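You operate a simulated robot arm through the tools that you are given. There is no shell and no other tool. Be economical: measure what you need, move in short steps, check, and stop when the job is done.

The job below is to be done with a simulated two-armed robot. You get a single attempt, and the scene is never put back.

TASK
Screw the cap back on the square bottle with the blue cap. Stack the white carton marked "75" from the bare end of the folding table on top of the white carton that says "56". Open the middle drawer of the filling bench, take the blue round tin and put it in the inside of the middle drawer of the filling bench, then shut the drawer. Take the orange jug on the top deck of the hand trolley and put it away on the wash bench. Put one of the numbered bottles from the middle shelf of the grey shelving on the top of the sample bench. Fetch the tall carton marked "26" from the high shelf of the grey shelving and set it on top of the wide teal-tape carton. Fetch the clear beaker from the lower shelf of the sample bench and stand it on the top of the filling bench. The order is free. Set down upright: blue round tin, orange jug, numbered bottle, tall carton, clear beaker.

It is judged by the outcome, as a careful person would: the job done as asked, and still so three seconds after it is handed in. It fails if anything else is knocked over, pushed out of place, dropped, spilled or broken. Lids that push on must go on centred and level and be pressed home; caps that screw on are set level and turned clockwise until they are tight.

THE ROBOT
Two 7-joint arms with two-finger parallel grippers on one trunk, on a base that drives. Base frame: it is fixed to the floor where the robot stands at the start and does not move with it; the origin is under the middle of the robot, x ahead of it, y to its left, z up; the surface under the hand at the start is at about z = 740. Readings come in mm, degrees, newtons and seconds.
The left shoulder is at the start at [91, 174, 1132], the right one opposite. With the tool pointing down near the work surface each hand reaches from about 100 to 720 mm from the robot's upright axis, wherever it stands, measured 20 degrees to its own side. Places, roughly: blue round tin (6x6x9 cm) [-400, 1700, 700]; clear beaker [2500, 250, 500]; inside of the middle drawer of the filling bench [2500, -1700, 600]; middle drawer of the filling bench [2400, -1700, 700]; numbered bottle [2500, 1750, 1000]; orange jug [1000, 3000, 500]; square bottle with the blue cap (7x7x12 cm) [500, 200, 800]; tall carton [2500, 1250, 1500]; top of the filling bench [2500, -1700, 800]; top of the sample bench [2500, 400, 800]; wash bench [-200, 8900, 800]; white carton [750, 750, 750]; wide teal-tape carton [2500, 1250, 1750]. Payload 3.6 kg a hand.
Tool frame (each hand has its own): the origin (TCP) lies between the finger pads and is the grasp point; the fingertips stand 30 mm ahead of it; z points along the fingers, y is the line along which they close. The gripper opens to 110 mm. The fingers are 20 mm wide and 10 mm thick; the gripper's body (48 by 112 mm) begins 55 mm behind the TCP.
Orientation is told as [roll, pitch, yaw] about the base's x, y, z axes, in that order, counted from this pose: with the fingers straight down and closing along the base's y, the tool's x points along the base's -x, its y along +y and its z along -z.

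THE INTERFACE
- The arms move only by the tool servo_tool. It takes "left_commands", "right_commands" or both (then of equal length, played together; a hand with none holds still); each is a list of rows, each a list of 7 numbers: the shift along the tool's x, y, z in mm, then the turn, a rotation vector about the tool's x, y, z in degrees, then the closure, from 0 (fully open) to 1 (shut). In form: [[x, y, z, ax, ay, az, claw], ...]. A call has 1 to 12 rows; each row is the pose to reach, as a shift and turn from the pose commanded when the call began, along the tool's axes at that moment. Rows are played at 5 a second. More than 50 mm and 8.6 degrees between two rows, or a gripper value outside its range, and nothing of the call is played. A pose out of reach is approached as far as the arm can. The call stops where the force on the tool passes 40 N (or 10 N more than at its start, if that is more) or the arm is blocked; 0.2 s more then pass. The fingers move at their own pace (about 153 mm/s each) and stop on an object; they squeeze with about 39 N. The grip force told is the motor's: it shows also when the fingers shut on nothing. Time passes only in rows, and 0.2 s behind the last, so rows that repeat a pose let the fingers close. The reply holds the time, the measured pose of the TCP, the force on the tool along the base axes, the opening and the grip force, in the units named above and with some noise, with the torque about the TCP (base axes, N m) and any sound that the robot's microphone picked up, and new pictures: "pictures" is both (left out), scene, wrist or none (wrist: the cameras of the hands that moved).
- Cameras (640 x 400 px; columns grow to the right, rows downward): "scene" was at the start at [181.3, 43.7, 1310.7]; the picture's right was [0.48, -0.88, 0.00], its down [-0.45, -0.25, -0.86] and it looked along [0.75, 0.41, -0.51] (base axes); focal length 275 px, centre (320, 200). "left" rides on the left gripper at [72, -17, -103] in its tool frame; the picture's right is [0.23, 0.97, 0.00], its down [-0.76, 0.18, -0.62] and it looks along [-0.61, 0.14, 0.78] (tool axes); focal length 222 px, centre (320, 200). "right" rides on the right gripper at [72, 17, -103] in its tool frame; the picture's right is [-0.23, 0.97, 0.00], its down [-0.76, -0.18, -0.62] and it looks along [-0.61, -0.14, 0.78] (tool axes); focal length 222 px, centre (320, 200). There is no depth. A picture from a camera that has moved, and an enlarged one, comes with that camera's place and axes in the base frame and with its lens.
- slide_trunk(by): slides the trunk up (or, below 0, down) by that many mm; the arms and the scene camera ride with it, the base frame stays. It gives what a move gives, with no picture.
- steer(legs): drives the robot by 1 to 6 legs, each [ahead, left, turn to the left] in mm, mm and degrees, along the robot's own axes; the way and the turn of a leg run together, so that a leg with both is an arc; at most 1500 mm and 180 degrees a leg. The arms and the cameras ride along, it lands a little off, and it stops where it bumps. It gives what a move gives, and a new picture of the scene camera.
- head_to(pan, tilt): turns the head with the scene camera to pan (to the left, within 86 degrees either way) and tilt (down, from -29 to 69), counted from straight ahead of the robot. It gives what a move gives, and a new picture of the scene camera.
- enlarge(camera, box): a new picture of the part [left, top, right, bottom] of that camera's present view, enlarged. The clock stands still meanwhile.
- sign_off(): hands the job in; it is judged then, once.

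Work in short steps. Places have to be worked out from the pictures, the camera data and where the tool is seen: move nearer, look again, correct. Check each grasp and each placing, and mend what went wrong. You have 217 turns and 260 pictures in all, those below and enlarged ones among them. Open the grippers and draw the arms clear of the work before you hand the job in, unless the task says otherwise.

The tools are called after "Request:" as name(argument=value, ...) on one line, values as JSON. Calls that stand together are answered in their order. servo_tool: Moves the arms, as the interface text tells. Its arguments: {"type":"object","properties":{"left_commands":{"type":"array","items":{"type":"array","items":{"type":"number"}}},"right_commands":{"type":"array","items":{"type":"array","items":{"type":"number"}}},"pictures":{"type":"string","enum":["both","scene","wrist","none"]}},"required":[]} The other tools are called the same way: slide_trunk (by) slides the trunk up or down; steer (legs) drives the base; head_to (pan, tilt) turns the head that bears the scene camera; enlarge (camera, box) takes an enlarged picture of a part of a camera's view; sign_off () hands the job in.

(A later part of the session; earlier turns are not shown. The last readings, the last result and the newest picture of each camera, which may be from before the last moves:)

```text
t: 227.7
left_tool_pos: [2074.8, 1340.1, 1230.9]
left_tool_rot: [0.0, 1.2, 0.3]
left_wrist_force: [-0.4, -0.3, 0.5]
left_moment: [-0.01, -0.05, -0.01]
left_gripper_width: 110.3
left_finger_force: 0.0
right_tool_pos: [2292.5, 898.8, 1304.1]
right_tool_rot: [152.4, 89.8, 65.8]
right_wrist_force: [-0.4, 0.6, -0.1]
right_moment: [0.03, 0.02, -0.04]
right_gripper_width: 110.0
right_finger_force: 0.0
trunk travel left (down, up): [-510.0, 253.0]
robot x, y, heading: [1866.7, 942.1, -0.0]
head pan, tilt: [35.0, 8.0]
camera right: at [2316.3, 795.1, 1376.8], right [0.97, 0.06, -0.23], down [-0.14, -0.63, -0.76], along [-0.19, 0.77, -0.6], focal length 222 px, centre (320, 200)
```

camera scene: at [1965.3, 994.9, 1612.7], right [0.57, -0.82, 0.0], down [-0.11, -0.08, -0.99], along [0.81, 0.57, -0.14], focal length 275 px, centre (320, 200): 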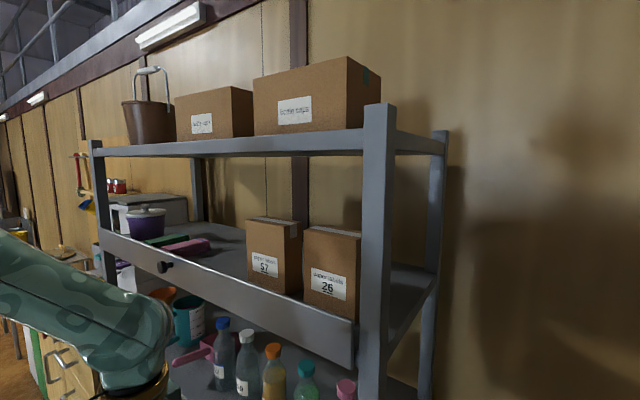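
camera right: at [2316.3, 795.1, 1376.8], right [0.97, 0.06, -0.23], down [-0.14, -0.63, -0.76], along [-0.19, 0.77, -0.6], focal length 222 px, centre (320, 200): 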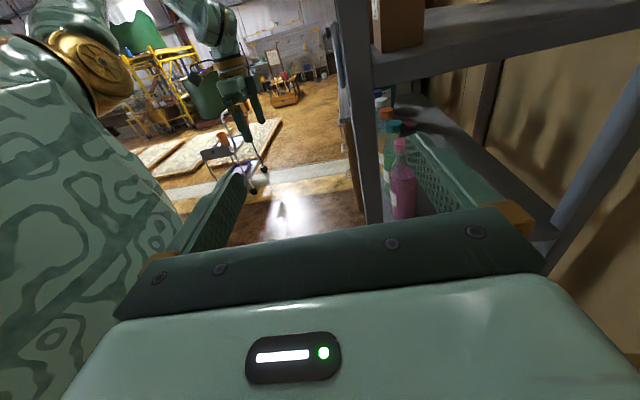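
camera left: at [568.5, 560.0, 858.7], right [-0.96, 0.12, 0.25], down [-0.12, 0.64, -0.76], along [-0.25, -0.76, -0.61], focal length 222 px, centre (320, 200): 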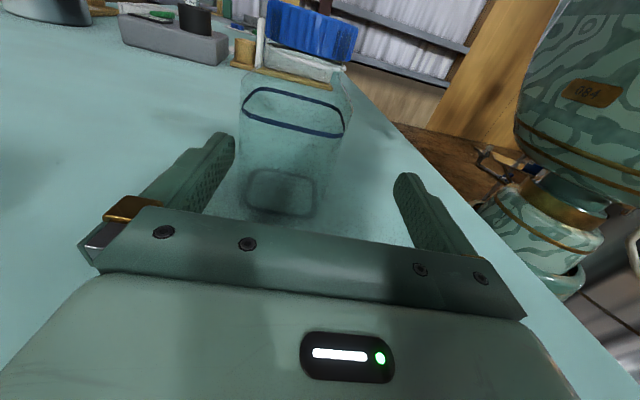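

That orientation works. I raise the trunk 116 mm, square the hand, and drive 112 mm ahead so the hand lines up with the carton's depth.

Request:
slide_trunk(by=116)

Request:
steer(legs=[[112, 0, 0]])

Request:
servo_tool(right_commands=[[0, 0, 0, -3.5, 0, 0, 0], [0, 0, 0, -3.5, 0, 0, 0]], pictures="wrist")

```text
t: 229.2
left_tool_pos: [2075.9, 1339.6, 1347.2]
left_tool_rot: [0.0, 1.3, 0.3]
left_wrist_force: [-0.2, -0.1, -1.0]
left_moment: [0.0, -0.02, 0.01]
left_gripper_width: 110.0
left_finger_force: 0.1
right_tool_pos: [2293.2, 899.0, 1420.4]
right_tool_rot: [-178.9, 89.9, 94.5]
right_wrist_force: [-0.1, -0.9, 0.2]
right_moment: [-0.03, 0.0, -0.02]
right_gripper_width: 109.9
right_finger_force: 0.2
trunk travel left (down, up): [-626.0, 137.0]
robot x, y, heading: [1869.8, 942.2, 0.2]
head pan, tilt: [35.0, 8.0]
```

```text
t: 230.4
left_tool_pos: [2189.2, 1340.4, 1347.0]
left_tool_rot: [0.0, 1.3, 0.2]
left_wrist_force: [-0.4, -0.3, -0.2]
left_moment: [0.04, 0.01, 0.0]
left_gripper_width: 110.3
left_finger_force: 0.0
right_tool_pos: [2404.1, 899.4, 1421.0]
right_tool_rot: [153.3, 89.9, 66.7]
right_wrist_force: [1.3, -0.7, -0.1]
right_moment: [0.02, -0.02, 0.02]
right_gripper_width: 109.9
right_finger_force: 0.1
trunk travel left (down, up): [-626.0, 137.0]
robot x, y, heading: [1981.0, 944.5, -0.1]
head pan, tilt: [35.0, 8.0]
camera scene: at [2067.6, 995.2, 1729.2], right [0.57, -0.82, 0.0], down [-0.11, -0.08, -0.99], along [0.81, 0.57, -0.14], focal length 275 px, centre (320, 200)
```

scene: 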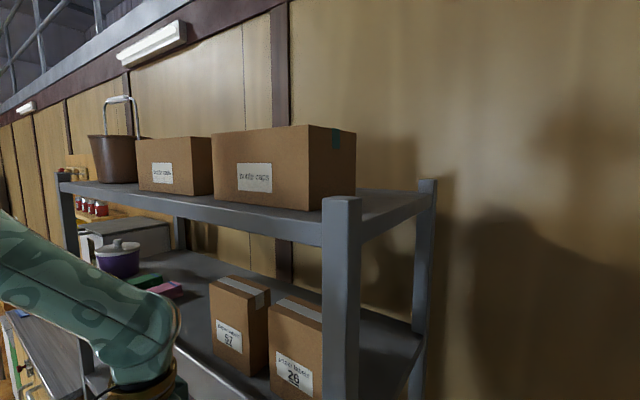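

```text
t: 231.0
left_tool_pos: [2187.4, 1339.0, 1346.3]
left_tool_rot: [0.1, 1.3, 0.2]
left_wrist_force: [0.7, -0.3, 0.0]
left_moment: [0.02, 0.02, 0.01]
left_gripper_width: 109.9
left_finger_force: 0.0
right_tool_pos: [2404.4, 898.5, 1420.0]
right_tool_rot: [-169.4, 89.9, 100.5]
right_wrist_force: [-0.5, -0.7, 0.1]
right_moment: [0.03, 0.0, -0.01]
right_gripper_width: 109.9
right_finger_force: 0.1
trunk travel left (down, up): [-626.0, 137.0]
robot x, y, heading: [1977.0, 945.7, 0.0]
head pan, tilt: [35.0, 8.0]
camera right: at [2422.9, 794.3, 1492.4], right [0.97, 0.0, -0.23], down [-0.18, -0.62, -0.76], along [-0.14, 0.78, -0.61], focal length 222 px, centre (320, 200)
```

right: 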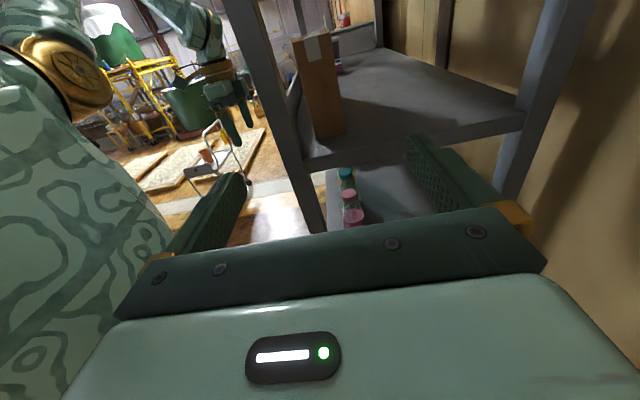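

The carton's side face spans x 2377–2433, so the hand is well centred. I strafe 290 mm left to bring the fingers over the carton, then look.

Request:
steer(legs=[[0, 290, 0]])

Request:
enlarge(camera="right", box=[0, 0, 640, 400])

```text
t: 232.6
left_tool_pos: [2186.6, 1550.3, 1348.0]
left_tool_rot: [-0.1, 1.3, 0.4]
left_wrist_force: [-0.8, -0.6, 0.3]
left_moment: [0.01, 0.0, 0.02]
left_gripper_width: 109.8
left_finger_force: 0.1
right_tool_pos: [2404.7, 1103.6, 1419.6]
right_tool_rot: [-48.2, 89.7, -138.1]
right_wrist_force: [0.0, 0.8, 0.0]
right_moment: [0.0, 0.03, -0.01]
right_gripper_width: 109.5
right_finger_force: 0.0
trunk travel left (down, up): [-626.0, 137.0]
robot x, y, heading: [1977.0, 1156.3, -0.0]
head pan, tilt: [35.0, 8.0]
stopped in leg 1: the force on the tool passed its limit at 142 N (the readings are from after the stop); the commanded pose is now the measured one
camera scene: at [2066.7, 1205.7, 1729.2], right [0.57, -0.82, 0.0], down [-0.11, -0.08, -0.99], along [0.81, 0.57, -0.14], focal length 275 px, centre (320, 200)
```

scene: 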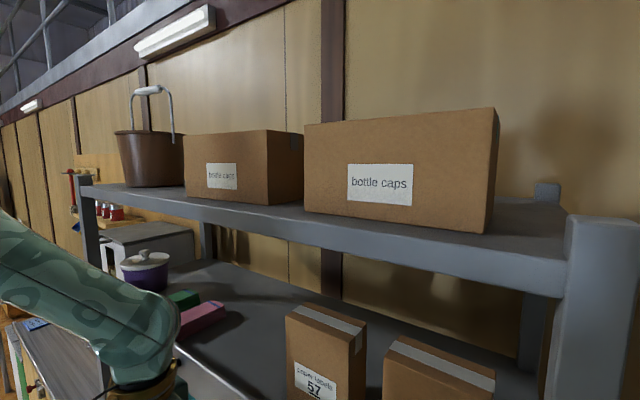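

```text
1.00 times, centred on (320, 200) of right (not enlarged: the box is as wide or as high as the picture)
camera zoom: at [2422.6, 1000.1, 1493.1], right [0.97, 0.0, -0.23], down [-0.18, -0.63, -0.76], along [-0.14, 0.78, -0.61], focal length 222 px, centre (320, 200)
```

zoom: 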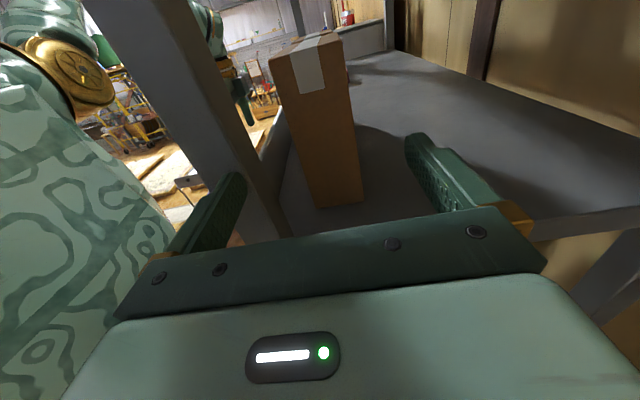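

The front finger touched the shelf's front post, whose inner edge is at x≈2350. I back off 60 mm, shift 13 mm deeper, narrow the opening to about 98 mm, and try again.

Request:
steer(legs=[[0, -60, 0]])

Request:
servo_tool(right_commands=[[0, 7, 0, 0, 0, 0, 0.11], [0, 13, 0, 0, 0, 0, 0.11], [0, 13, 0, 0, 0, 0, 0.11]], pictures="none")

Request:
steer(legs=[[0, 160, 0]])

Request:
enlarge(camera="right", box=[0, 0, 640, 400])

```text
t: 233.6
left_tool_pos: [2186.8, 1496.0, 1346.6]
left_tool_rot: [-0.2, 1.3, 0.6]
left_wrist_force: [0.3, -0.3, -0.4]
left_moment: [-0.02, 0.0, -0.01]
left_gripper_width: 109.7
left_finger_force: 0.1
right_tool_pos: [2404.9, 1049.1, 1421.5]
right_tool_rot: [-32.6, 89.6, -122.4]
right_wrist_force: [-0.4, -0.4, -0.8]
right_moment: [0.05, -0.02, -0.03]
right_gripper_width: 109.9
right_finger_force: 0.1
trunk travel left (down, up): [-626.0, 137.0]
robot x, y, heading: [1983.3, 1096.7, 0.1]
head pan, tilt: [35.0, 8.0]
camera scene: at [2067.2, 1151.2, 1729.0], right [0.58, -0.82, 0.0], down [-0.11, -0.08, -0.99], along [0.81, 0.57, -0.14], focal length 275 px, centre (320, 200)
```

scene: 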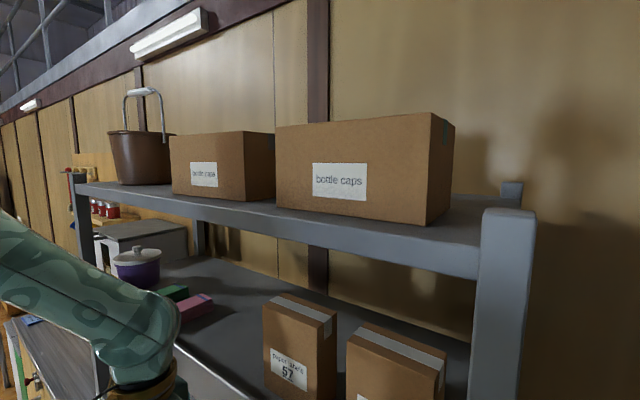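

```text
t: 234.4
left_tool_pos: [2187.6, 1490.9, 1347.4]
left_tool_rot: [0.1, 1.3, 0.6]
left_wrist_force: [-1.2, 0.2, 0.2]
left_moment: [0.04, -0.01, 0.01]
left_gripper_width: 110.0
left_finger_force: 0.0
right_tool_pos: [2416.8, 1043.5, 1420.1]
right_tool_rot: [-60.1, 89.7, -149.8]
right_wrist_force: [-0.6, -0.2, -0.2]
right_moment: [0.0, 0.0, 0.02]
right_gripper_width: 97.8
right_finger_force: 0.0
trunk travel left (down, up): [-626.0, 137.0]
robot x, y, heading: [1979.5, 1096.0, -0.0]
head pan, tilt: [35.0, 8.0]
```

```text
t: 235.8
left_tool_pos: [2187.4, 1649.7, 1347.5]
left_tool_rot: [0.0, 1.2, 0.5]
left_wrist_force: [-1.0, -0.1, -0.8]
left_moment: [0.0, 0.0, 0.01]
left_gripper_width: 109.9
left_finger_force: 0.1
right_tool_pos: [2418.0, 1202.7, 1420.0]
right_tool_rot: [-55.0, 89.7, -144.7]
right_wrist_force: [0.8, -0.2, 1.6]
right_moment: [0.01, 0.0, 0.0]
right_gripper_width: 97.8
right_finger_force: 0.1
trunk travel left (down, up): [-626.0, 137.0]
robot x, y, heading: [1982.0, 1251.7, 0.1]
head pan, tilt: [35.0, 8.0]
camera scene: at [2067.2, 1303.6, 1729.3], right [0.57, -0.82, 0.0], down [-0.11, -0.08, -0.99], along [0.81, 0.57, -0.14], focal length 275 px, centre (320, 200)
```

scene: 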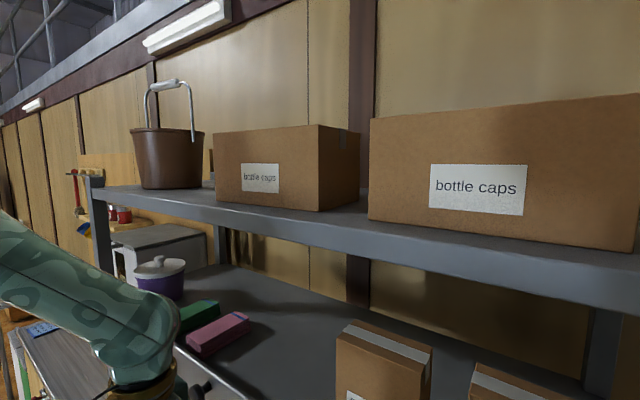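

```text
1.00 times, centred on (320, 200) of right (not enlarged: the box is as wide or as high as the picture)
camera zoom: at [2435.7, 1098.3, 1493.0], right [0.97, 0.0, -0.23], down [-0.18, -0.63, -0.76], along [-0.15, 0.78, -0.61], focal length 222 px, centre (320, 200)
```

zoom: 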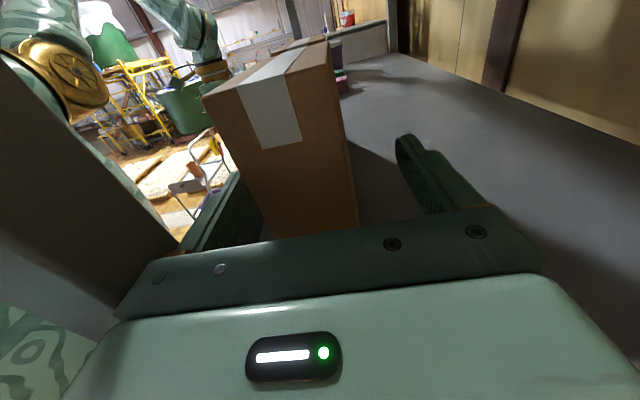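

Both fingers now pass the carton. I push 35 mm further in and close.

Request:
servo_tool(right_commands=[[0, 0, 12, 0, 0, 0, 0.11], [0, 0, 24, 0, 0, 0, 0.11], [0, 0, 35, 0, 0, 0, 0.11], [0, 0, 35, 0, 0, 0, 0.3], [0, 0, 35, 0, 0, 0, 0.5], [0, 0, 35, 0, 0, 0, 0.7], [0, 0, 35, 0, 0, 0, 0.7]], pictures="wrist")

```text
t: 237.4
left_tool_pos: [2186.9, 1652.1, 1345.4]
left_tool_rot: [0.0, 1.4, 0.5]
left_wrist_force: [0.5, -0.9, -0.7]
left_moment: [-0.03, 0.0, 0.0]
left_gripper_width: 110.1
left_finger_force: 0.1
right_tool_pos: [2417.9, 1237.9, 1421.4]
right_tool_rot: [-45.6, 89.6, -135.4]
right_wrist_force: [-0.5, -1.0, 1.3]
right_moment: [0.11, -0.05, -0.04]
right_gripper_width: 60.0
right_finger_force: 39.3
trunk travel left (down, up): [-626.0, 137.0]
robot x, y, heading: [1979.1, 1250.3, 0.1]
head pan, tilt: [35.0, 8.0]
camera right: at [2435.7, 1134.9, 1493.3], right [0.97, 0.0, -0.23], down [-0.18, -0.63, -0.76], along [-0.15, 0.78, -0.61], focal length 222 px, centre (320, 200)
```

right: 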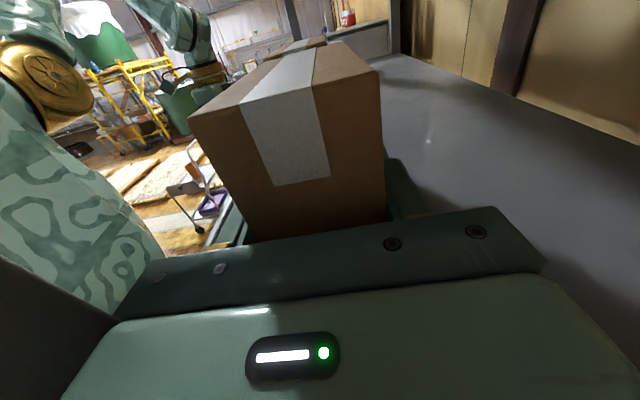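

Gripped at 60 mm. I lift 20 mm and check the load.

Request:
servo_tool(right_commands=[[7, 0, 0, 0, 0, 0, 0.7], [14, 0, 0, 0, 0, 0, 0.7], [22, 0, 0, 0, 0, 0, 0.7], [22, 0, 0, 0, 0, 0, 0.7]], pictures="none")

Request:
steer(legs=[[0, -300, 0]])

```text
t: 238.4
left_tool_pos: [2188.0, 1651.7, 1347.1]
left_tool_rot: [0.0, 1.2, 0.4]
left_wrist_force: [-0.3, -0.1, -0.1]
left_moment: [-0.01, 0.0, 0.01]
left_gripper_width: 110.0
left_finger_force: 0.1
right_tool_pos: [2416.6, 1238.7, 1442.3]
right_tool_rot: [-45.4, 89.7, -135.2]
right_wrist_force: [-0.1, 0.7, -1.7]
right_moment: [-0.05, 0.01, -0.01]
right_gripper_width: 59.7
right_finger_force: 39.4
trunk travel left (down, up): [-626.0, 137.0]
robot x, y, heading: [1977.1, 1253.0, -0.1]
head pan, tilt: [35.0, 8.0]
```

```text
t: 240.4
left_tool_pos: [2187.1, 1353.5, 1347.1]
left_tool_rot: [-0.1, 1.3, 0.4]
left_wrist_force: [0.0, -0.4, -1.2]
left_moment: [0.02, 0.02, 0.01]
left_gripper_width: 110.2
left_finger_force: 0.2
right_tool_pos: [2417.6, 941.4, 1442.9]
right_tool_rot: [-42.7, 89.6, -132.3]
right_wrist_force: [-0.4, 0.5, -2.2]
right_moment: [-0.09, 0.01, -0.02]
right_gripper_width: 59.9
right_finger_force: 38.7
trunk travel left (down, up): [-626.0, 137.0]
robot x, y, heading: [1978.7, 956.9, 0.0]
head pan, tilt: [35.0, 8.0]
camera scene: at [2067.9, 1007.4, 1729.1], right [0.58, -0.82, 0.0], down [-0.11, -0.08, -0.99], along [0.81, 0.57, -0.14], focal length 275 px, centre (320, 200)
```

scene: 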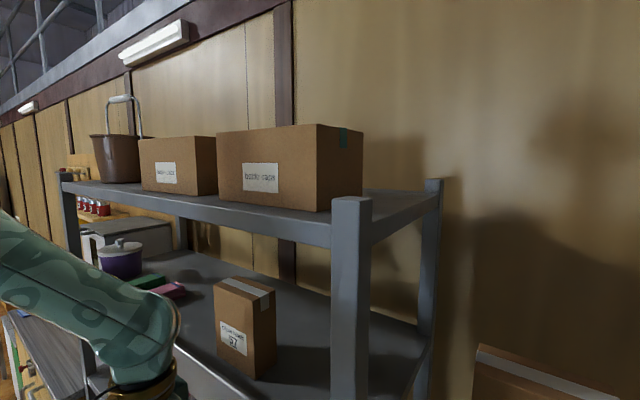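

The carton is out and held. I raise it: trunk up first, then the arm, to clear the teal-tape box top at z≈1780.

Request:
slide_trunk(by=136)

Request:
servo_tool(right_commands=[[40, 0, 0, 0, 0, 0, 0.7], [80, 0, 0, 0, 0, 0, 0.7], [120, 0, 0, 0, 0, 0, 0.7], [160, 0, 0, 0, 0, 0, 0.7], [200, 0, 0, 0, 0, 0, 0.7], [240, 0, 0, 0, 0, 0, 0.7], [280, 0, 0, 0, 0, 0, 0.7], [320, 0, 0, 0, 0, 0, 0.7], [325, 0, 0, 0, 0, 0, 0.7]], pictures="none")

```text
t: 242.1
left_tool_pos: [2187.4, 1353.1, 1483.3]
left_tool_rot: [0.0, 1.3, 0.5]
left_wrist_force: [0.2, 1.2, 0.3]
left_moment: [0.0, 0.0, 0.03]
left_gripper_width: 109.9
left_finger_force: 0.0
right_tool_pos: [2418.7, 940.9, 1576.8]
right_tool_rot: [-44.7, 89.5, -134.5]
right_wrist_force: [0.3, 0.2, -2.1]
right_moment: [-0.08, 0.0, -0.01]
right_gripper_width: 59.8
right_finger_force: 38.5
trunk travel left (down, up): [-762.0, 1.0]
robot x, y, heading: [1979.0, 949.8, -0.1]
head pan, tilt: [35.0, 8.0]
```

```text
t: 244.1
left_tool_pos: [2187.8, 1352.8, 1481.5]
left_tool_rot: [0.0, 1.3, 0.5]
left_wrist_force: [0.2, 0.1, -0.4]
left_moment: [0.0, 0.01, 0.06]
left_gripper_width: 110.0
left_finger_force: 0.1
right_tool_pos: [2419.6, 942.6, 1903.4]
right_tool_rot: [-49.7, 89.6, -139.6]
right_wrist_force: [0.1, -0.3, -2.3]
right_moment: [-0.04, 0.0, 0.02]
right_gripper_width: 59.9
right_finger_force: 39.2
trunk travel left (down, up): [-762.0, 1.0]
robot x, y, heading: [1976.5, 951.3, 0.3]
head pan, tilt: [35.0, 8.0]
```

Reached z 1903. I drive so the carton comes over the teal-tape box and look.

Request:
steer(legs=[[0, 370, 0], [22, 0, 0]])

Request:
enlarge(camera="right", box=[0, 0, 640, 400])

```text
t: 246.8
left_tool_pos: [2199.9, 1722.3, 1482.6]
left_tool_rot: [0.1, 1.0, 0.7]
left_wrist_force: [-0.7, 0.1, -1.7]
left_moment: [-0.02, -0.03, 0.0]
left_gripper_width: 109.9
left_finger_force: 0.0
right_tool_pos: [2431.6, 1312.2, 1905.5]
right_tool_rot: [15.8, 89.9, -73.9]
right_wrist_force: [-1.4, 0.0, -2.4]
right_moment: [-0.09, -0.01, -0.04]
right_gripper_width: 59.4
right_finger_force: 38.9
trunk travel left (down, up): [-762.0, 1.0]
robot x, y, heading: [1999.4, 1318.8, 0.2]
head pan, tilt: [35.0, 8.0]
camera scene: at [2076.8, 1375.7, 1865.4], right [0.58, -0.82, 0.0], down [-0.11, -0.08, -0.99], along [0.81, 0.57, -0.14], focal length 275 px, centre (320, 200)
```

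scene: 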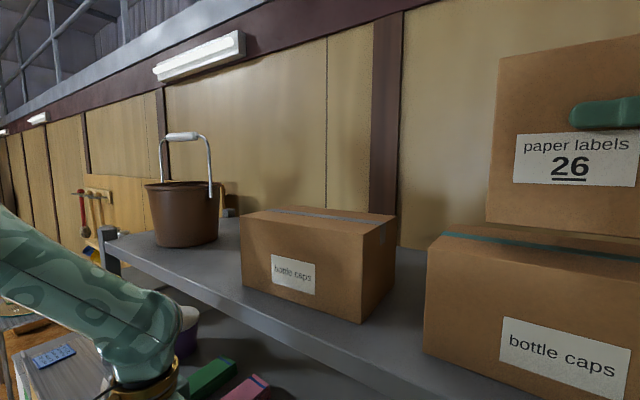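

```text
1.00 times, centred on (320, 200) of right (not enlarged: the box is as wide or as high as the picture)
camera zoom: at [2449.0, 1209.0, 1978.7], right [0.97, 0.01, -0.23], down [-0.17, -0.63, -0.76], along [-0.15, 0.78, -0.61], focal length 222 px, centre (320, 200)
```

zoom: 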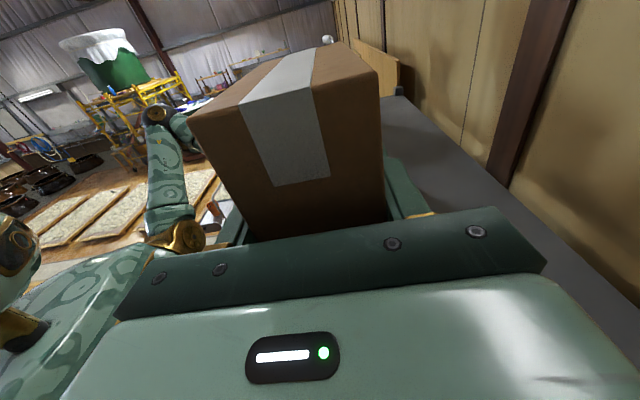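

The carton hangs squarely over the teal-tape box. I lower it gently to contact.

Request:
servo_tool(right_commands=[[-12, 0, 0, 0, 0, 0, 0.7], [-20, 0, 0, 0, 0, 0, 0.7], [-25, 0, 0, 0, 0, 0, 0.7], [-29, 0, 0, 0, 0, 0, 0.7], [-33, 0, 0, 0, 0, 0, 0.7]], pictures="scene")

```text
t: 248.0
left_tool_pos: [2202.6, 1721.9, 1482.8]
left_tool_rot: [0.1, 1.2, 0.6]
left_wrist_force: [0.1, 0.4, -1.1]
left_moment: [0.02, -0.01, 0.0]
left_gripper_width: 110.0
left_finger_force: 0.0
right_tool_pos: [2434.5, 1312.8, 1873.9]
right_tool_rot: [105.6, 89.9, 16.2]
right_wrist_force: [0.1, 1.1, 35.0]
right_moment: [0.02, 0.22, 0.0]
right_gripper_width: 59.4
right_finger_force: 39.3
trunk travel left (down, up): [-762.0, 1.0]
robot x, y, heading: [1996.2, 1319.4, 0.2]
head pan, tilt: [35.0, 8.0]
camera scene: at [2081.3, 1375.9, 1865.4], right [0.58, -0.82, 0.0], down [-0.11, -0.08, -0.99], along [0.81, 0.57, -0.14], focal length 275 px, centre (320, 200)
```

scene: 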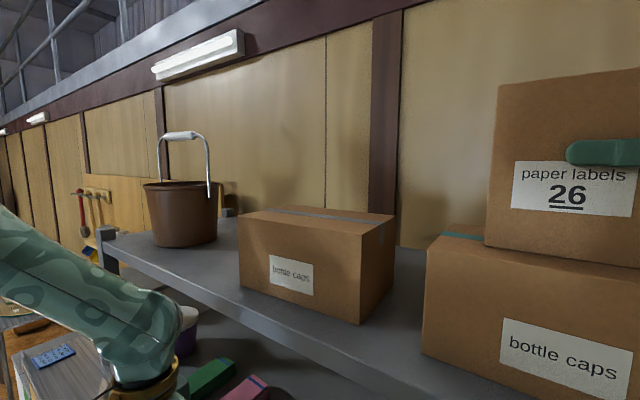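

Contact as expected. I ease up 2 mm, open, and withdraw sideways.

Request:
servo_tool(right_commands=[[2, 0, 0, 0, 0, 0, 0.7], [2, 0, 0, 0, 0, 0, 0.4], [2, 0, 0, 0, 0, 0, 0.1], [2, 0, 0, 0, 0, 0, 0.1], [2, 0, -30, 0, 0, 0, 0.1], [2, 0, -70, 0, 0, 0, 0.1], [2, 0, -110, 0, 0, 0, 0.1], [2, 0, -150, 0, 0, 0, 0.1]], pictures="scene")

Request:
steer(legs=[[0, -300, 0], [-150, 0, 0]])

```text
t: 249.8
left_tool_pos: [2205.5, 1720.3, 1482.7]
left_tool_rot: [0.0, 1.2, 0.7]
left_wrist_force: [0.3, 0.0, 0.3]
left_moment: [0.0, -0.01, -0.01]
left_gripper_width: 110.0
left_finger_force: 0.0
right_tool_pos: [2440.5, 1159.2, 1871.6]
right_tool_rot: [-48.4, 89.9, -138.0]
right_wrist_force: [0.4, -0.7, 0.5]
right_moment: [0.05, 0.01, 0.0]
right_gripper_width: 99.0
right_finger_force: 0.0
trunk travel left (down, up): [-762.0, 1.0]
robot x, y, heading: [1995.7, 1319.2, 0.5]
head pan, tilt: [35.0, 8.0]
camera scene: at [2085.2, 1373.7, 1865.0], right [0.58, -0.82, 0.0], down [-0.11, -0.08, -0.99], along [0.81, 0.57, -0.14], focal length 275 px, centre (320, 200)
```

scene: 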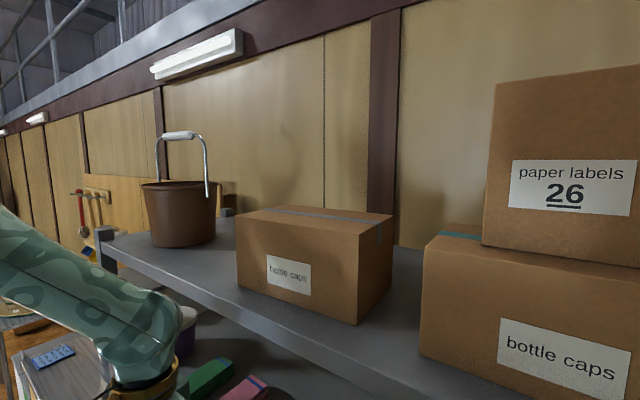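

```text
t: 252.8
left_tool_pos: [2059.8, 1417.8, 1483.0]
left_tool_rot: [0.0, 1.4, 0.8]
left_wrist_force: [-0.3, 0.2, 0.0]
left_moment: [-0.01, 0.01, 0.0]
left_gripper_width: 109.9
left_finger_force: 0.1
right_tool_pos: [2297.8, 857.4, 1873.2]
right_tool_rot: [-59.2, 89.6, -148.4]
right_wrist_force: [-1.0, -1.0, 0.3]
right_moment: [-0.03, -0.01, 0.02]
right_gripper_width: 99.2
right_finger_force: 0.0
trunk travel left (down, up): [-762.0, 1.0]
robot x, y, heading: [1853.4, 1015.4, 0.7]
head pan, tilt: [35.0, 8.0]
camera scene: at [1941.2, 1070.9, 1864.8], right [0.58, -0.81, 0.0], down [-0.12, -0.08, -0.99], along [0.81, 0.58, -0.14], focal length 275 px, centre (320, 200)
```

scene: 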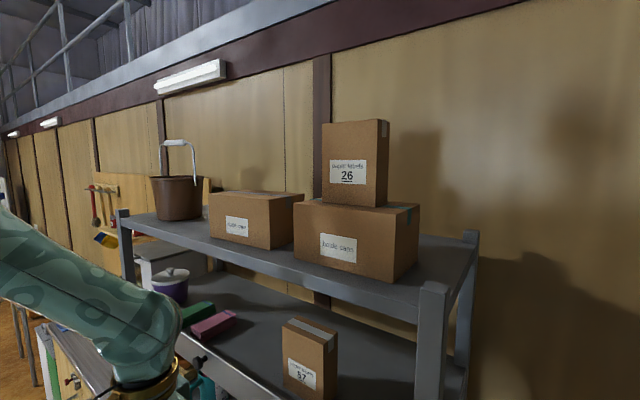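

Task done: "26" stands on the teal-tape box. Next is a numbered bottle. I lower the trunk and rotate the right hand to point forward (+x).

Request:
slide_trunk(by=-550)

Request:
servo_tool(right_commands=[[-26, 0, 0, -8.2, 0, 0, 0.1], [-52, 0, 0, -16.4, 0, 0, 0.1], [-78, 0, 0, -24.6, 0, 0, 0.1], [-104, 0, 0, -32.8, 0, 0, 0.1], [-130, 0, 0, -41, 0, 0, 0.1], [-156, 0, 0, -49.2, 0, 0, 0.1], [-182, 0, 0, -57.4, 0, 0, 0.1], [-208, 0, 0, -65.6, 0, 0, 0.1], [-234, 0, 0, -73.8, 0, 0, 0.1], [-260, 0, 0, -82, 0, 0, 0.1], [-286, 0, 0, -90, 0, 0, 0.1]], pictures="wrist")

```text
refused: -550 is not a number from -400 to 400
```

```text
t: 255.3
left_tool_pos: [2055.7, 1416.2, 1483.2]
left_tool_rot: [0.0, 1.2, 0.9]
left_wrist_force: [-0.3, -0.6, -0.6]
left_moment: [0.02, 0.01, -0.01]
left_gripper_width: 109.7
left_finger_force: 0.0
right_tool_pos: [2248.5, 762.0, 1503.3]
right_tool_rot: [94.4, 72.6, -79.4]
right_wrist_force: [-0.5, -0.9, -0.4]
right_moment: [-0.04, 0.01, 0.06]
right_gripper_width: 99.1
right_finger_force: 0.1
right hand out of reach, approached as far as the arm can: row 8, 9, 10, 11
trunk travel left (down, up): [-762.0, 1.0]
robot x, y, heading: [1853.7, 1015.7, 0.8]
head pan, tilt: [35.0, 8.0]
stopped in row 11 (right hand): the arm was blocked; the commanded pose is now the measured one
camera right: at [2144.4, 753.9, 1574.9], right [0.11, -0.99, 0.07], down [-0.6, -0.12, -0.79], along [0.8, 0.04, -0.6], focal length 222 px, centre (320, 200)
```

right: 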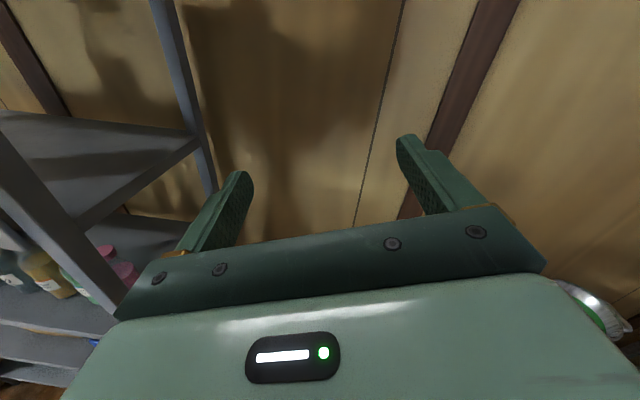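

The camera-up forward pose is at a joint limit for the right arm. I use the left arm for the bottle instead, so I lower the trunk, unwind the right, and tilt the left hand to point forward and 30° down.

Request:
slide_trunk(by=-400)

Request:
servo_tool(left_commands=[[-10, -5, 0, 0, -7.5, 0, 0], [-20, -10, 0, 0, -15, 0, 0], [-30, -15, 0, 0, -22.5, 0, 0], [-40, -20, 0, 0, -30, 0, 0], [-50, -25, 0, 0, -37.5, 0, 0], [-60, -30, 0, 0, -45, 0, 0], [-70, -35, 0, 0, -52.5, 0, 0], [-80, -40, 0, 0, -60, 0, 0], [-90, -45, 0, 0, -60, 0, 0], [-100, -50, 0, 0, -60, 0, 0], [-110, -50, 0, 0, -60, 0, 0], [-120, -50, 0, 0, -60, 0, 0]], right_commands=[[0, 0, -10, 0, -8, 0, 0], [0, 0, -20, 0, -16, 0, 0], [0, 0, -30, 0, -24, 0, 0], [0, 0, -40, 0, -32, 0, 0], [0, 0, -50, 0, -40, 0, 0], [0, 0, -55, 0, -48, 0, 0], [0, 0, -60, 0, -56, 0, 0], [0, 0, -65, 0, -64, 0, 0], [0, 0, -70, 0, -72, 0, 0], [0, 0, -75, 0, -80, 0, 0], [0, 0, -80, 0, -88, 0, 0], [0, 0, -80, 0, -90, 0, 0]], pictures="none")

```text
t: 259.2
left_tool_pos: [2070.4, 1419.6, 1069.8]
left_tool_rot: [0.0, 5.3, 0.9]
left_wrist_force: [-0.1, 0.6, 0.3]
left_moment: [0.0, 0.0, 0.0]
left_gripper_width: 109.9
left_finger_force: 0.0
right_tool_pos: [2270.1, 763.1, 1066.9]
right_tool_rot: [76.9, 72.9, -96.2]
right_wrist_force: [0.1, 0.4, 0.2]
right_moment: [0.0, -0.02, 0.02]
right_gripper_width: 99.1
right_finger_force: 0.1
trunk travel left (down, up): [-362.0, 401.0]
robot x, y, heading: [1852.5, 1017.0, 0.5]
head pan, tilt: [35.0, 8.0]
```

```text
t: 259.6
left_tool_pos: [2091.8, 1423.3, 1069.8]
left_tool_rot: [-0.1, -2.5, 0.9]
left_wrist_force: [-0.1, 0.5, -0.5]
left_moment: [0.02, 0.0, 0.02]
left_gripper_width: 110.0
left_finger_force: 0.1
left hand out of reach, approached as far as the arm can: row 1, 2
right_tool_pos: [2263.4, 717.8, 1046.4]
right_tool_rot: [66.7, 55.2, -104.3]
right_wrist_force: [-0.4, 0.0, -0.9]
right_moment: [-0.03, 0.01, 0.0]
right_gripper_width: 109.8
right_finger_force: 0.1
right hand out of reach, approached as far as the arm can: row 1, 2
trunk travel left (down, up): [-362.0, 401.0]
robot x, y, heading: [1852.5, 1019.0, 0.6]
head pan, tilt: [35.0, 8.0]
stopped in row 2 (right hand): the arm was blocked; the commanded pose is now the measured one
```

The right arm was blocked. I look at how it lies.

Request:
head_to(pan=-35, tilt=30)

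```text
t: 261.0
left_tool_pos: [2091.6, 1422.6, 1069.2]
left_tool_rot: [-0.1, -2.6, 0.9]
left_wrist_force: [0.9, -0.5, -0.9]
left_moment: [-0.01, -0.03, 0.0]
left_gripper_width: 109.8
left_finger_force: 0.0
right_tool_pos: [2262.1, 717.6, 1045.7]
right_tool_rot: [66.6, 55.3, -104.5]
right_wrist_force: [0.1, -0.1, 0.5]
right_moment: [0.0, -0.02, -0.01]
right_gripper_width: 109.8
right_finger_force: 0.0
trunk travel left (down, up): [-362.0, 401.0]
robot x, y, heading: [1853.7, 1017.6, 0.5]
head pan, tilt: [-35.0, 30.0]
camera scene: at [1982.7, 967.3, 1428.1], right [-0.57, -0.82, 0.0], down [-0.41, 0.28, -0.87], along [0.71, -0.49, -0.5], focal length 275 px, centre (320, 200)
```

scene: 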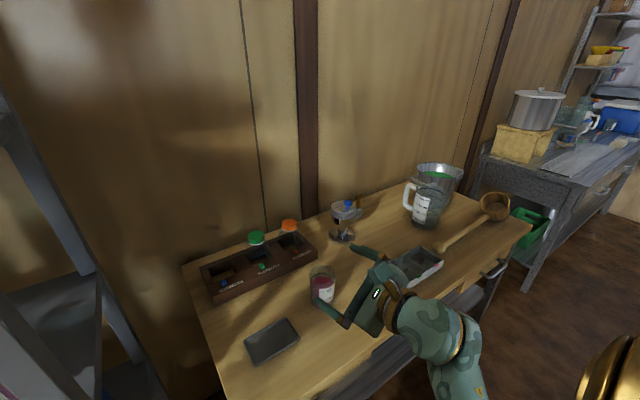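

The wrist and forearm lie close to the bench edge. I back away 250 mm and raise the trunk before unwinding.

Request:
steer(legs=[[-250, 0, 0]])

Request:
slide_trunk(by=150)

Request:
servo_tool(right_commands=[[10, 0, -10, 0, -8, 0, 0], [20, 0, -20, 0, -16, 0, 0], [30, 0, -30, 0, -24, 0, 0], [40, 0, -40, 0, -32, 0, 0], [50, 0, -50, 0, -40, 0, 0], [50, 0, -55, 0, -48, 0, 0], [50, 0, -60, 0, -56, 0, 0]], pictures="scene")

```text
t: 262.9
left_tool_pos: [1841.5, 1420.4, 1069.5]
left_tool_rot: [-0.2, -2.5, 0.7]
left_wrist_force: [-0.1, 0.3, 0.4]
left_moment: [-0.01, -0.05, -0.04]
left_gripper_width: 109.9
left_finger_force: 0.1
right_tool_pos: [2010.4, 716.9, 1046.4]
right_tool_rot: [66.6, 55.2, -104.4]
right_wrist_force: [-0.4, -1.1, 0.6]
right_moment: [0.0, -0.02, -0.03]
right_gripper_width: 109.9
right_finger_force: 0.1
trunk travel left (down, up): [-362.0, 401.0]
robot x, y, heading: [1605.3, 1019.7, 0.5]
head pan, tilt: [-35.0, 30.0]
camera scene: at [1730.3, 964.9, 1428.2], right [-0.57, -0.82, 0.0], down [-0.41, 0.28, -0.87], along [0.71, -0.49, -0.5], focal length 275 px, centre (320, 200)
```

scene: 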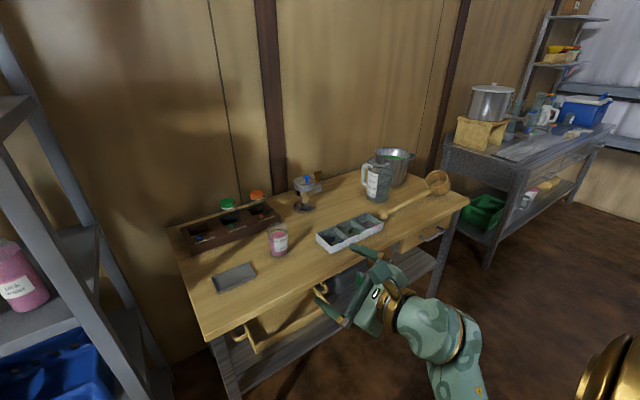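

```text
t: 264.6
left_tool_pos: [1842.9, 1420.8, 1218.7]
left_tool_rot: [-0.1, -2.4, 0.7]
left_wrist_force: [-0.7, -0.2, 0.1]
left_moment: [-0.01, -0.03, -0.01]
left_gripper_width: 109.8
left_finger_force: 0.0
right_tool_pos: [2001.4, 708.5, 1220.2]
right_tool_rot: [73.3, 52.9, -98.5]
right_wrist_force: [-0.8, 0.1, -1.0]
right_moment: [0.02, 0.01, 0.0]
right_gripper_width: 109.8
right_finger_force: 0.0
trunk travel left (down, up): [-512.0, 251.0]
robot x, y, heading: [1601.2, 1020.8, 0.4]
head pan, tilt: [-35.0, 30.0]
```

```text
t: 265.3
left_tool_pos: [1840.7, 1420.0, 1220.2]
left_tool_rot: [0.0, -2.6, 0.6]
left_wrist_force: [-0.1, -0.4, 0.0]
left_moment: [0.02, -0.03, 0.0]
left_gripper_width: 110.0
left_finger_force: 0.1
right_tool_pos: [1954.6, 664.2, 1172.1]
right_tool_rot: [67.1, 37.4, -106.9]
right_wrist_force: [0.4, 0.7, -0.2]
right_moment: [-0.01, -0.02, 0.03]
right_gripper_width: 110.0
right_finger_force: 0.1
right hand out of reach, approached as far as the arm can: row 1, 2, 3
trunk travel left (down, up): [-512.0, 251.0]
robot x, y, heading: [1602.8, 1017.9, 0.3]
head pan, tilt: [-35.0, 30.0]
stopped in row 3 (right hand): the arm was blocked; the commanded pose is now the measured one
camera scene: at [1694.3, 963.1, 1579.4], right [-0.57, -0.82, 0.0], down [-0.41, 0.29, -0.87], along [0.71, -0.49, -0.5], focal length 275 px, centre (320, 200)
```

scene: 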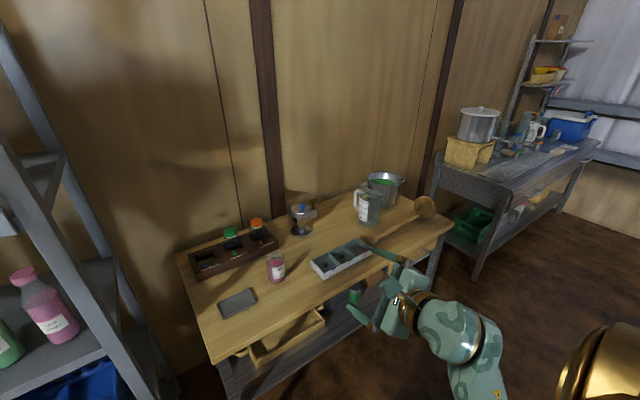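

I compute the rotation back to the earlier comfortable down-pointing pose and play it.

Request:
servo_tool(right_commands=[[3, 4, -1, 6.95, -2.34, -3.64, 0], [6, 7, -3, 13.9, -4.68, -7.28, 0], [9, 11, -4, 20.85, -7.02, -10.92, 0], [12, 14, -6, 27.8, -9.36, -14.56, 0], [15, 18, -7, 34.75, -11.7, -18.2, 0], [18, 21, -9, 41.7, -14.04, -21.84, 0], [21, 25, -10, 48.65, -16.38, -25.48, 0], [24, 28, -12, 55.6, -18.72, -29.12, 0], [27, 32, -13, 62.55, -21.06, -32.76, 0], [30, 36, -15, 69.5, -23.4, -36.4, 0], [30, 36, -15, 69.5, -23.4, -36.4, 0]], left_commands=[[-10, -5, 0, 0, -5, 0, 0], [-20, -10, 0, 0, -10, 0, 0], [-30, -15, 0, 0, -15, 0, 0], [-40, -20, 0, 0, -20, 0, 0], [-50, -25, 0, 0, -25, 0, 0], [-60, -30, 0, 0, -30, 0, 0], [-70, -35, 0, 0, -36, 0, 0], [-80, -40, 0, 0, -42, 0, 0], [-90, -45, 0, 0, -48, 0, 0], [-100, -50, 0, 0, -54, 0, 0], [-110, -50, 0, 0, -58, 0, 0]], pictures="none")

```text
t: 267.7
left_tool_pos: [1977.8, 1389.2, 1212.7]
left_tool_rot: [-0.2, -60.6, 0.8]
left_wrist_force: [0.2, 0.4, 0.5]
left_moment: [0.0, 0.03, 0.01]
left_gripper_width: 110.0
left_finger_force: 0.0
left hand out of reach, approached as far as the arm can: row 3, 4, 5, 6, 7, 8, 9, 10, 11
right_tool_pos: [1957.4, 665.4, 1223.2]
right_tool_rot: [0.0, 0.1, -90.1]
right_wrist_force: [-0.1, -0.1, 0.3]
right_moment: [0.01, 0.0, 0.0]
right_gripper_width: 110.1
right_finger_force: 0.1
right hand out of reach, approached as far as the arm can: row 1, 2, 3
trunk travel left (down, up): [-512.0, 251.0]
robot x, y, heading: [1602.1, 1018.2, 0.4]
head pan, tilt: [-35.0, 30.0]
```

Both arms are in good poses. Now I look at the bottles on the middle shelf to read their labels.

Request:
head_to(pan=28, tilt=25)

Request:
enlarge(camera="scene", box=[200, 140, 400, 260])

```text
t: 269.0
left_tool_pos: [1978.0, 1389.8, 1213.0]
left_tool_rot: [-0.2, -60.4, 0.8]
left_wrist_force: [-0.6, -0.5, 0.1]
left_moment: [-0.03, -0.04, 0.01]
left_gripper_width: 110.1
left_finger_force: 0.1
right_tool_pos: [1958.2, 664.8, 1222.0]
right_tool_rot: [0.1, 0.1, -90.1]
right_wrist_force: [-0.2, -1.2, 0.4]
right_moment: [0.02, -0.01, -0.03]
right_gripper_width: 110.1
right_finger_force: 0.0
trunk travel left (down, up): [-512.0, 251.0]
robot x, y, heading: [1598.8, 1013.8, 0.3]
head pan, tilt: [28.0, 25.0]
camera scene: at [1704.8, 1059.7, 1587.2], right [0.47, -0.88, 0.0], down [-0.37, -0.2, -0.91], along [0.8, 0.43, -0.42], focal length 275 px, centre (320, 200)
```

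scene: 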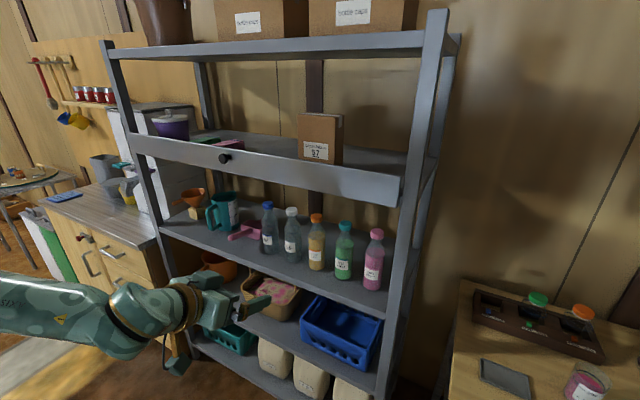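

```text
3.20 times, centred on (300, 200) of scene
camera zoom: at [1704.8, 1059.7, 1587.2], right [0.47, -0.88, 0.0], down [-0.37, -0.2, -0.91], along [0.8, 0.43, -0.42], focal length 879 px, centre (384, 200)
```

zoom: 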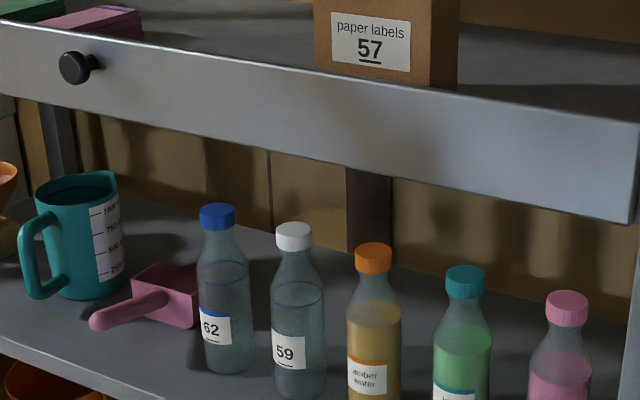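

Numbered bottles are "62" and "59". Bottle 59 stands at about (2419, 1556), with its top at z 1150 and neighbours 100 mm away. I lower the trunk and line the left hand up in front of it.

Request:
slide_trunk(by=-200)

Request:
servo_tool(left_commands=[[0, 0, 0, 0, 0, 0, 0.2], [0, 0, 0, 0, 0, 0, 0.23]], pictures="none")

Request:
steer(legs=[[0, 168, 0], [230, 0, 0]])

Request:
enlarge(camera="left", box=[0, 0, 640, 400])

```text
t: 271.2
left_tool_pos: [1995.5, 1389.8, 972.8]
left_tool_rot: [-0.1, -54.2, 0.7]
left_wrist_force: [0.6, -0.4, 0.3]
left_moment: [-0.01, 0.0, -0.01]
left_gripper_width: 109.8
left_finger_force: 0.1
right_tool_pos: [1956.6, 664.7, 1022.6]
right_tool_rot: [0.1, 0.2, -90.1]
right_wrist_force: [-0.2, -0.4, 0.2]
right_moment: [0.0, -0.01, 0.03]
right_gripper_width: 109.9
right_finger_force: 0.1
trunk travel left (down, up): [-312.0, 451.0]
robot x, y, heading: [1601.3, 1016.2, 0.3]
head pan, tilt: [28.0, 25.0]
```

```text
t: 271.8
left_tool_pos: [1994.6, 1389.8, 971.7]
left_tool_rot: [-0.2, -54.2, 0.7]
left_wrist_force: [0.0, 0.8, 0.4]
left_moment: [-0.02, -0.02, -0.04]
left_gripper_width: 84.8
left_finger_force: 0.1
right_tool_pos: [1956.7, 666.4, 1022.4]
right_tool_rot: [0.2, -0.1, -90.1]
right_wrist_force: [0.2, 0.1, 1.2]
right_moment: [0.04, -0.02, 0.01]
right_gripper_width: 109.9
right_finger_force: 0.1
trunk travel left (down, up): [-312.0, 451.0]
robot x, y, heading: [1600.8, 1018.0, 0.3]
head pan, tilt: [28.0, 25.0]
```

```text
t: 274.5
left_tool_pos: [2221.7, 1558.8, 973.0]
left_tool_rot: [-0.2, -54.2, 0.8]
left_wrist_force: [-0.3, 0.2, -0.7]
left_moment: [0.02, 0.01, -0.01]
left_gripper_width: 84.6
left_finger_force: 0.0
right_tool_pos: [2186.2, 834.4, 1020.0]
right_tool_rot: [0.0, 0.0, -90.0]
right_wrist_force: [0.4, -0.4, 0.5]
right_moment: [0.02, 0.01, -0.05]
right_gripper_width: 109.8
right_finger_force: 0.1
trunk travel left (down, up): [-312.0, 451.0]
robot x, y, heading: [1826.3, 1186.4, 0.4]
head pan, tilt: [28.0, 25.0]
camera scene: at [1985.3, 1228.6, 1385.0], right [0.48, -0.88, 0.0], down [-0.37, -0.2, -0.91], along [0.8, 0.43, -0.42], focal length 275 px, centre (320, 200)
```

scene: 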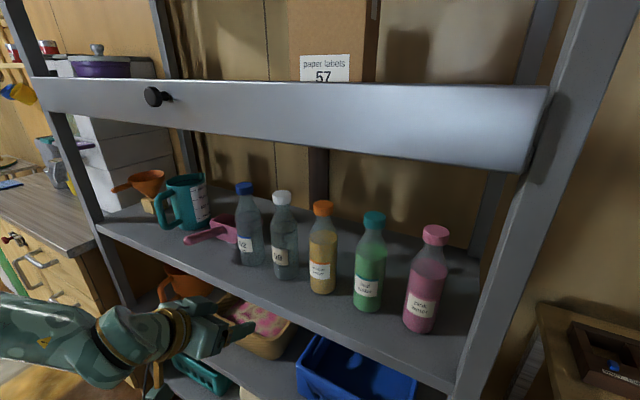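

```text
1.00 times, centred on (320, 200) of left (not enlarged: the box is as wide or as high as the picture)
camera zoom: at [2095.8, 1539.4, 974.1], right [-0.14, 0.97, -0.19], down [-0.06, 0.18, 0.98], along [0.99, 0.15, 0.03], focal length 222 px, centre (320, 200)
```

zoom: 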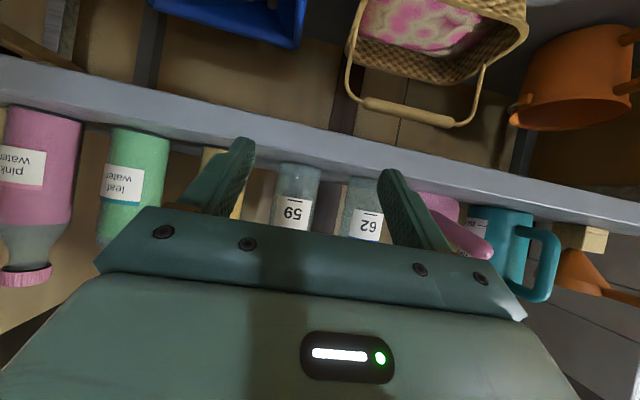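

Bottle 59 is nearly in line. I raise the hand 40 mm, shift 5 mm, and drive in.

Request:
servo_tool(left_commands=[[-16, -2, -12, 0, 0, 0, 0.23], [-32, -5, -23, 0, 0, 0, 0.23], [-32, -5, -23, 0, 0, 0, 0.23]], pictures="none")

Request:
steer(legs=[[130, 0, 0]])

Request:
enlarge(camera="left", box=[0, 0, 640, 400])

```text
t: 275.3
left_tool_pos: [2234.9, 1564.7, 1005.5]
left_tool_rot: [-0.2, -54.2, 0.9]
left_wrist_force: [-0.2, 0.3, -0.1]
left_moment: [-0.03, 0.0, -0.01]
left_gripper_width: 84.6
left_finger_force: 0.0
left hand out of reach, approached as far as the arm can: row 1, 2, 3
right_tool_pos: [2185.8, 834.1, 1022.4]
right_tool_rot: [0.1, 0.0, -90.0]
right_wrist_force: [0.3, 0.7, -0.1]
right_moment: [0.0, 0.01, 0.01]
right_gripper_width: 110.1
right_finger_force: 0.1
trunk travel left (down, up): [-312.0, 451.0]
robot x, y, heading: [1829.6, 1184.3, 0.4]
head pan, tilt: [28.0, 25.0]
```

```text
t: 276.6
left_tool_pos: [2367.9, 1566.2, 1004.9]
left_tool_rot: [-0.3, -54.0, 1.1]
left_wrist_force: [0.4, 0.0, -0.3]
left_moment: [0.01, 0.01, 0.02]
left_gripper_width: 84.5
left_finger_force: 0.0
right_tool_pos: [2317.2, 835.8, 1020.9]
right_tool_rot: [0.0, 0.0, -89.9]
right_wrist_force: [0.4, 0.2, 0.0]
right_moment: [0.0, 0.01, 0.0]
right_gripper_width: 110.0
right_finger_force: 0.0
trunk travel left (down, up): [-312.0, 451.0]
robot x, y, heading: [1960.4, 1184.6, 0.4]
head pan, tilt: [28.0, 25.0]
camera scene: at [2117.3, 1230.0, 1385.0], right [0.48, -0.88, 0.0], down [-0.37, -0.2, -0.91], along [0.8, 0.43, -0.42], focal length 275 px, centre (320, 200)
```

scene: 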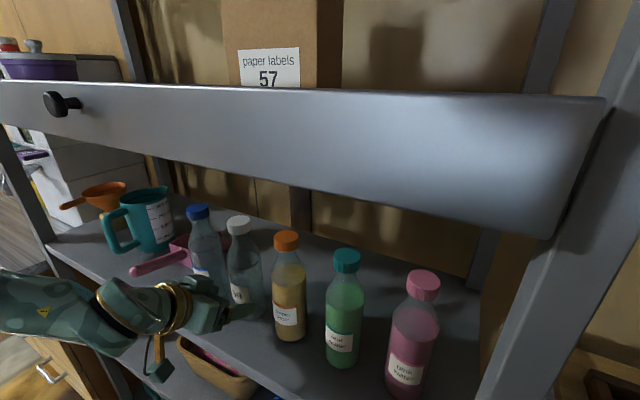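

```text
1.00 times, centred on (320, 200) of left (not enlarged: the box is as wide or as high as the picture)
camera zoom: at [2240.6, 1546.5, 1006.6], right [-0.15, 0.97, -0.19], down [-0.06, 0.18, 0.98], along [0.99, 0.16, 0.03], focal length 222 px, centre (320, 200)
```

zoom: 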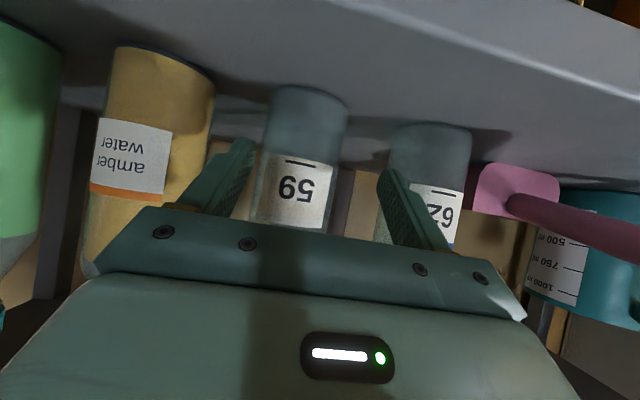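

The hand is 12 mm too far left. I back slightly, shift right 12 mm, and then advance.

Request:
steer(legs=[[-20, 0, 0], [0, -12, 0], [50, 0, 0]])

Request:
enlarge(camera="left", box=[0, 0, 640, 400])

```text
t: 278.3
left_tool_pos: [2398.2, 1554.2, 1004.4]
left_tool_rot: [-0.2, -54.0, 1.0]
left_wrist_force: [0.2, -0.3, 0.4]
left_moment: [0.01, 0.03, 0.01]
left_gripper_width: 84.8
left_finger_force: 0.0
right_tool_pos: [2350.6, 824.4, 1020.6]
right_tool_rot: [-0.2, 0.1, -89.8]
right_wrist_force: [0.7, 0.2, 0.4]
right_moment: [-0.01, 0.06, 0.01]
right_gripper_width: 110.3
right_finger_force: 0.1
trunk travel left (down, up): [-312.0, 451.0]
robot x, y, heading: [1988.5, 1170.1, 0.7]
head pan, tilt: [28.0, 25.0]
camera scene: at [2148.6, 1217.9, 1384.9], right [0.48, -0.88, 0.0], down [-0.37, -0.2, -0.91], along [0.8, 0.43, -0.42], focal length 275 px, centre (320, 200)
```

scene: 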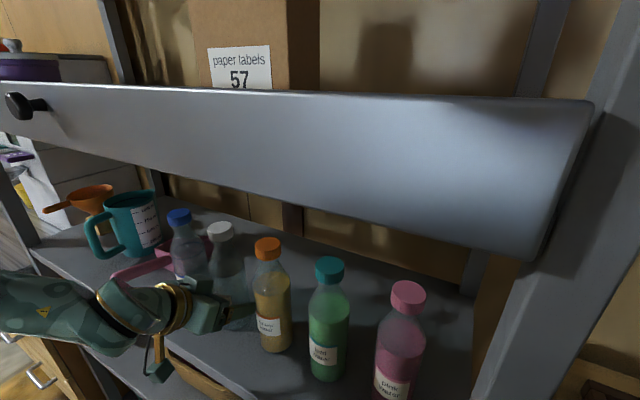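

```text
1.00 times, centred on (320, 200) of left (not enlarged: the box is as wide or as high as the picture)
camera zoom: at [2271.5, 1534.6, 1006.6], right [-0.15, 0.97, -0.19], down [-0.06, 0.18, 0.98], along [0.99, 0.16, 0.03], focal length 222 px, centre (320, 200)
```

zoom: 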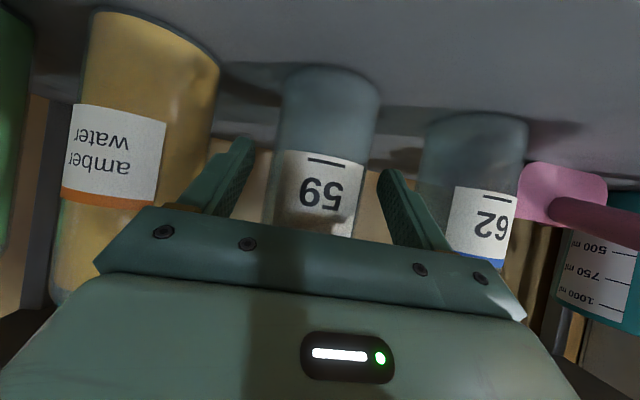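

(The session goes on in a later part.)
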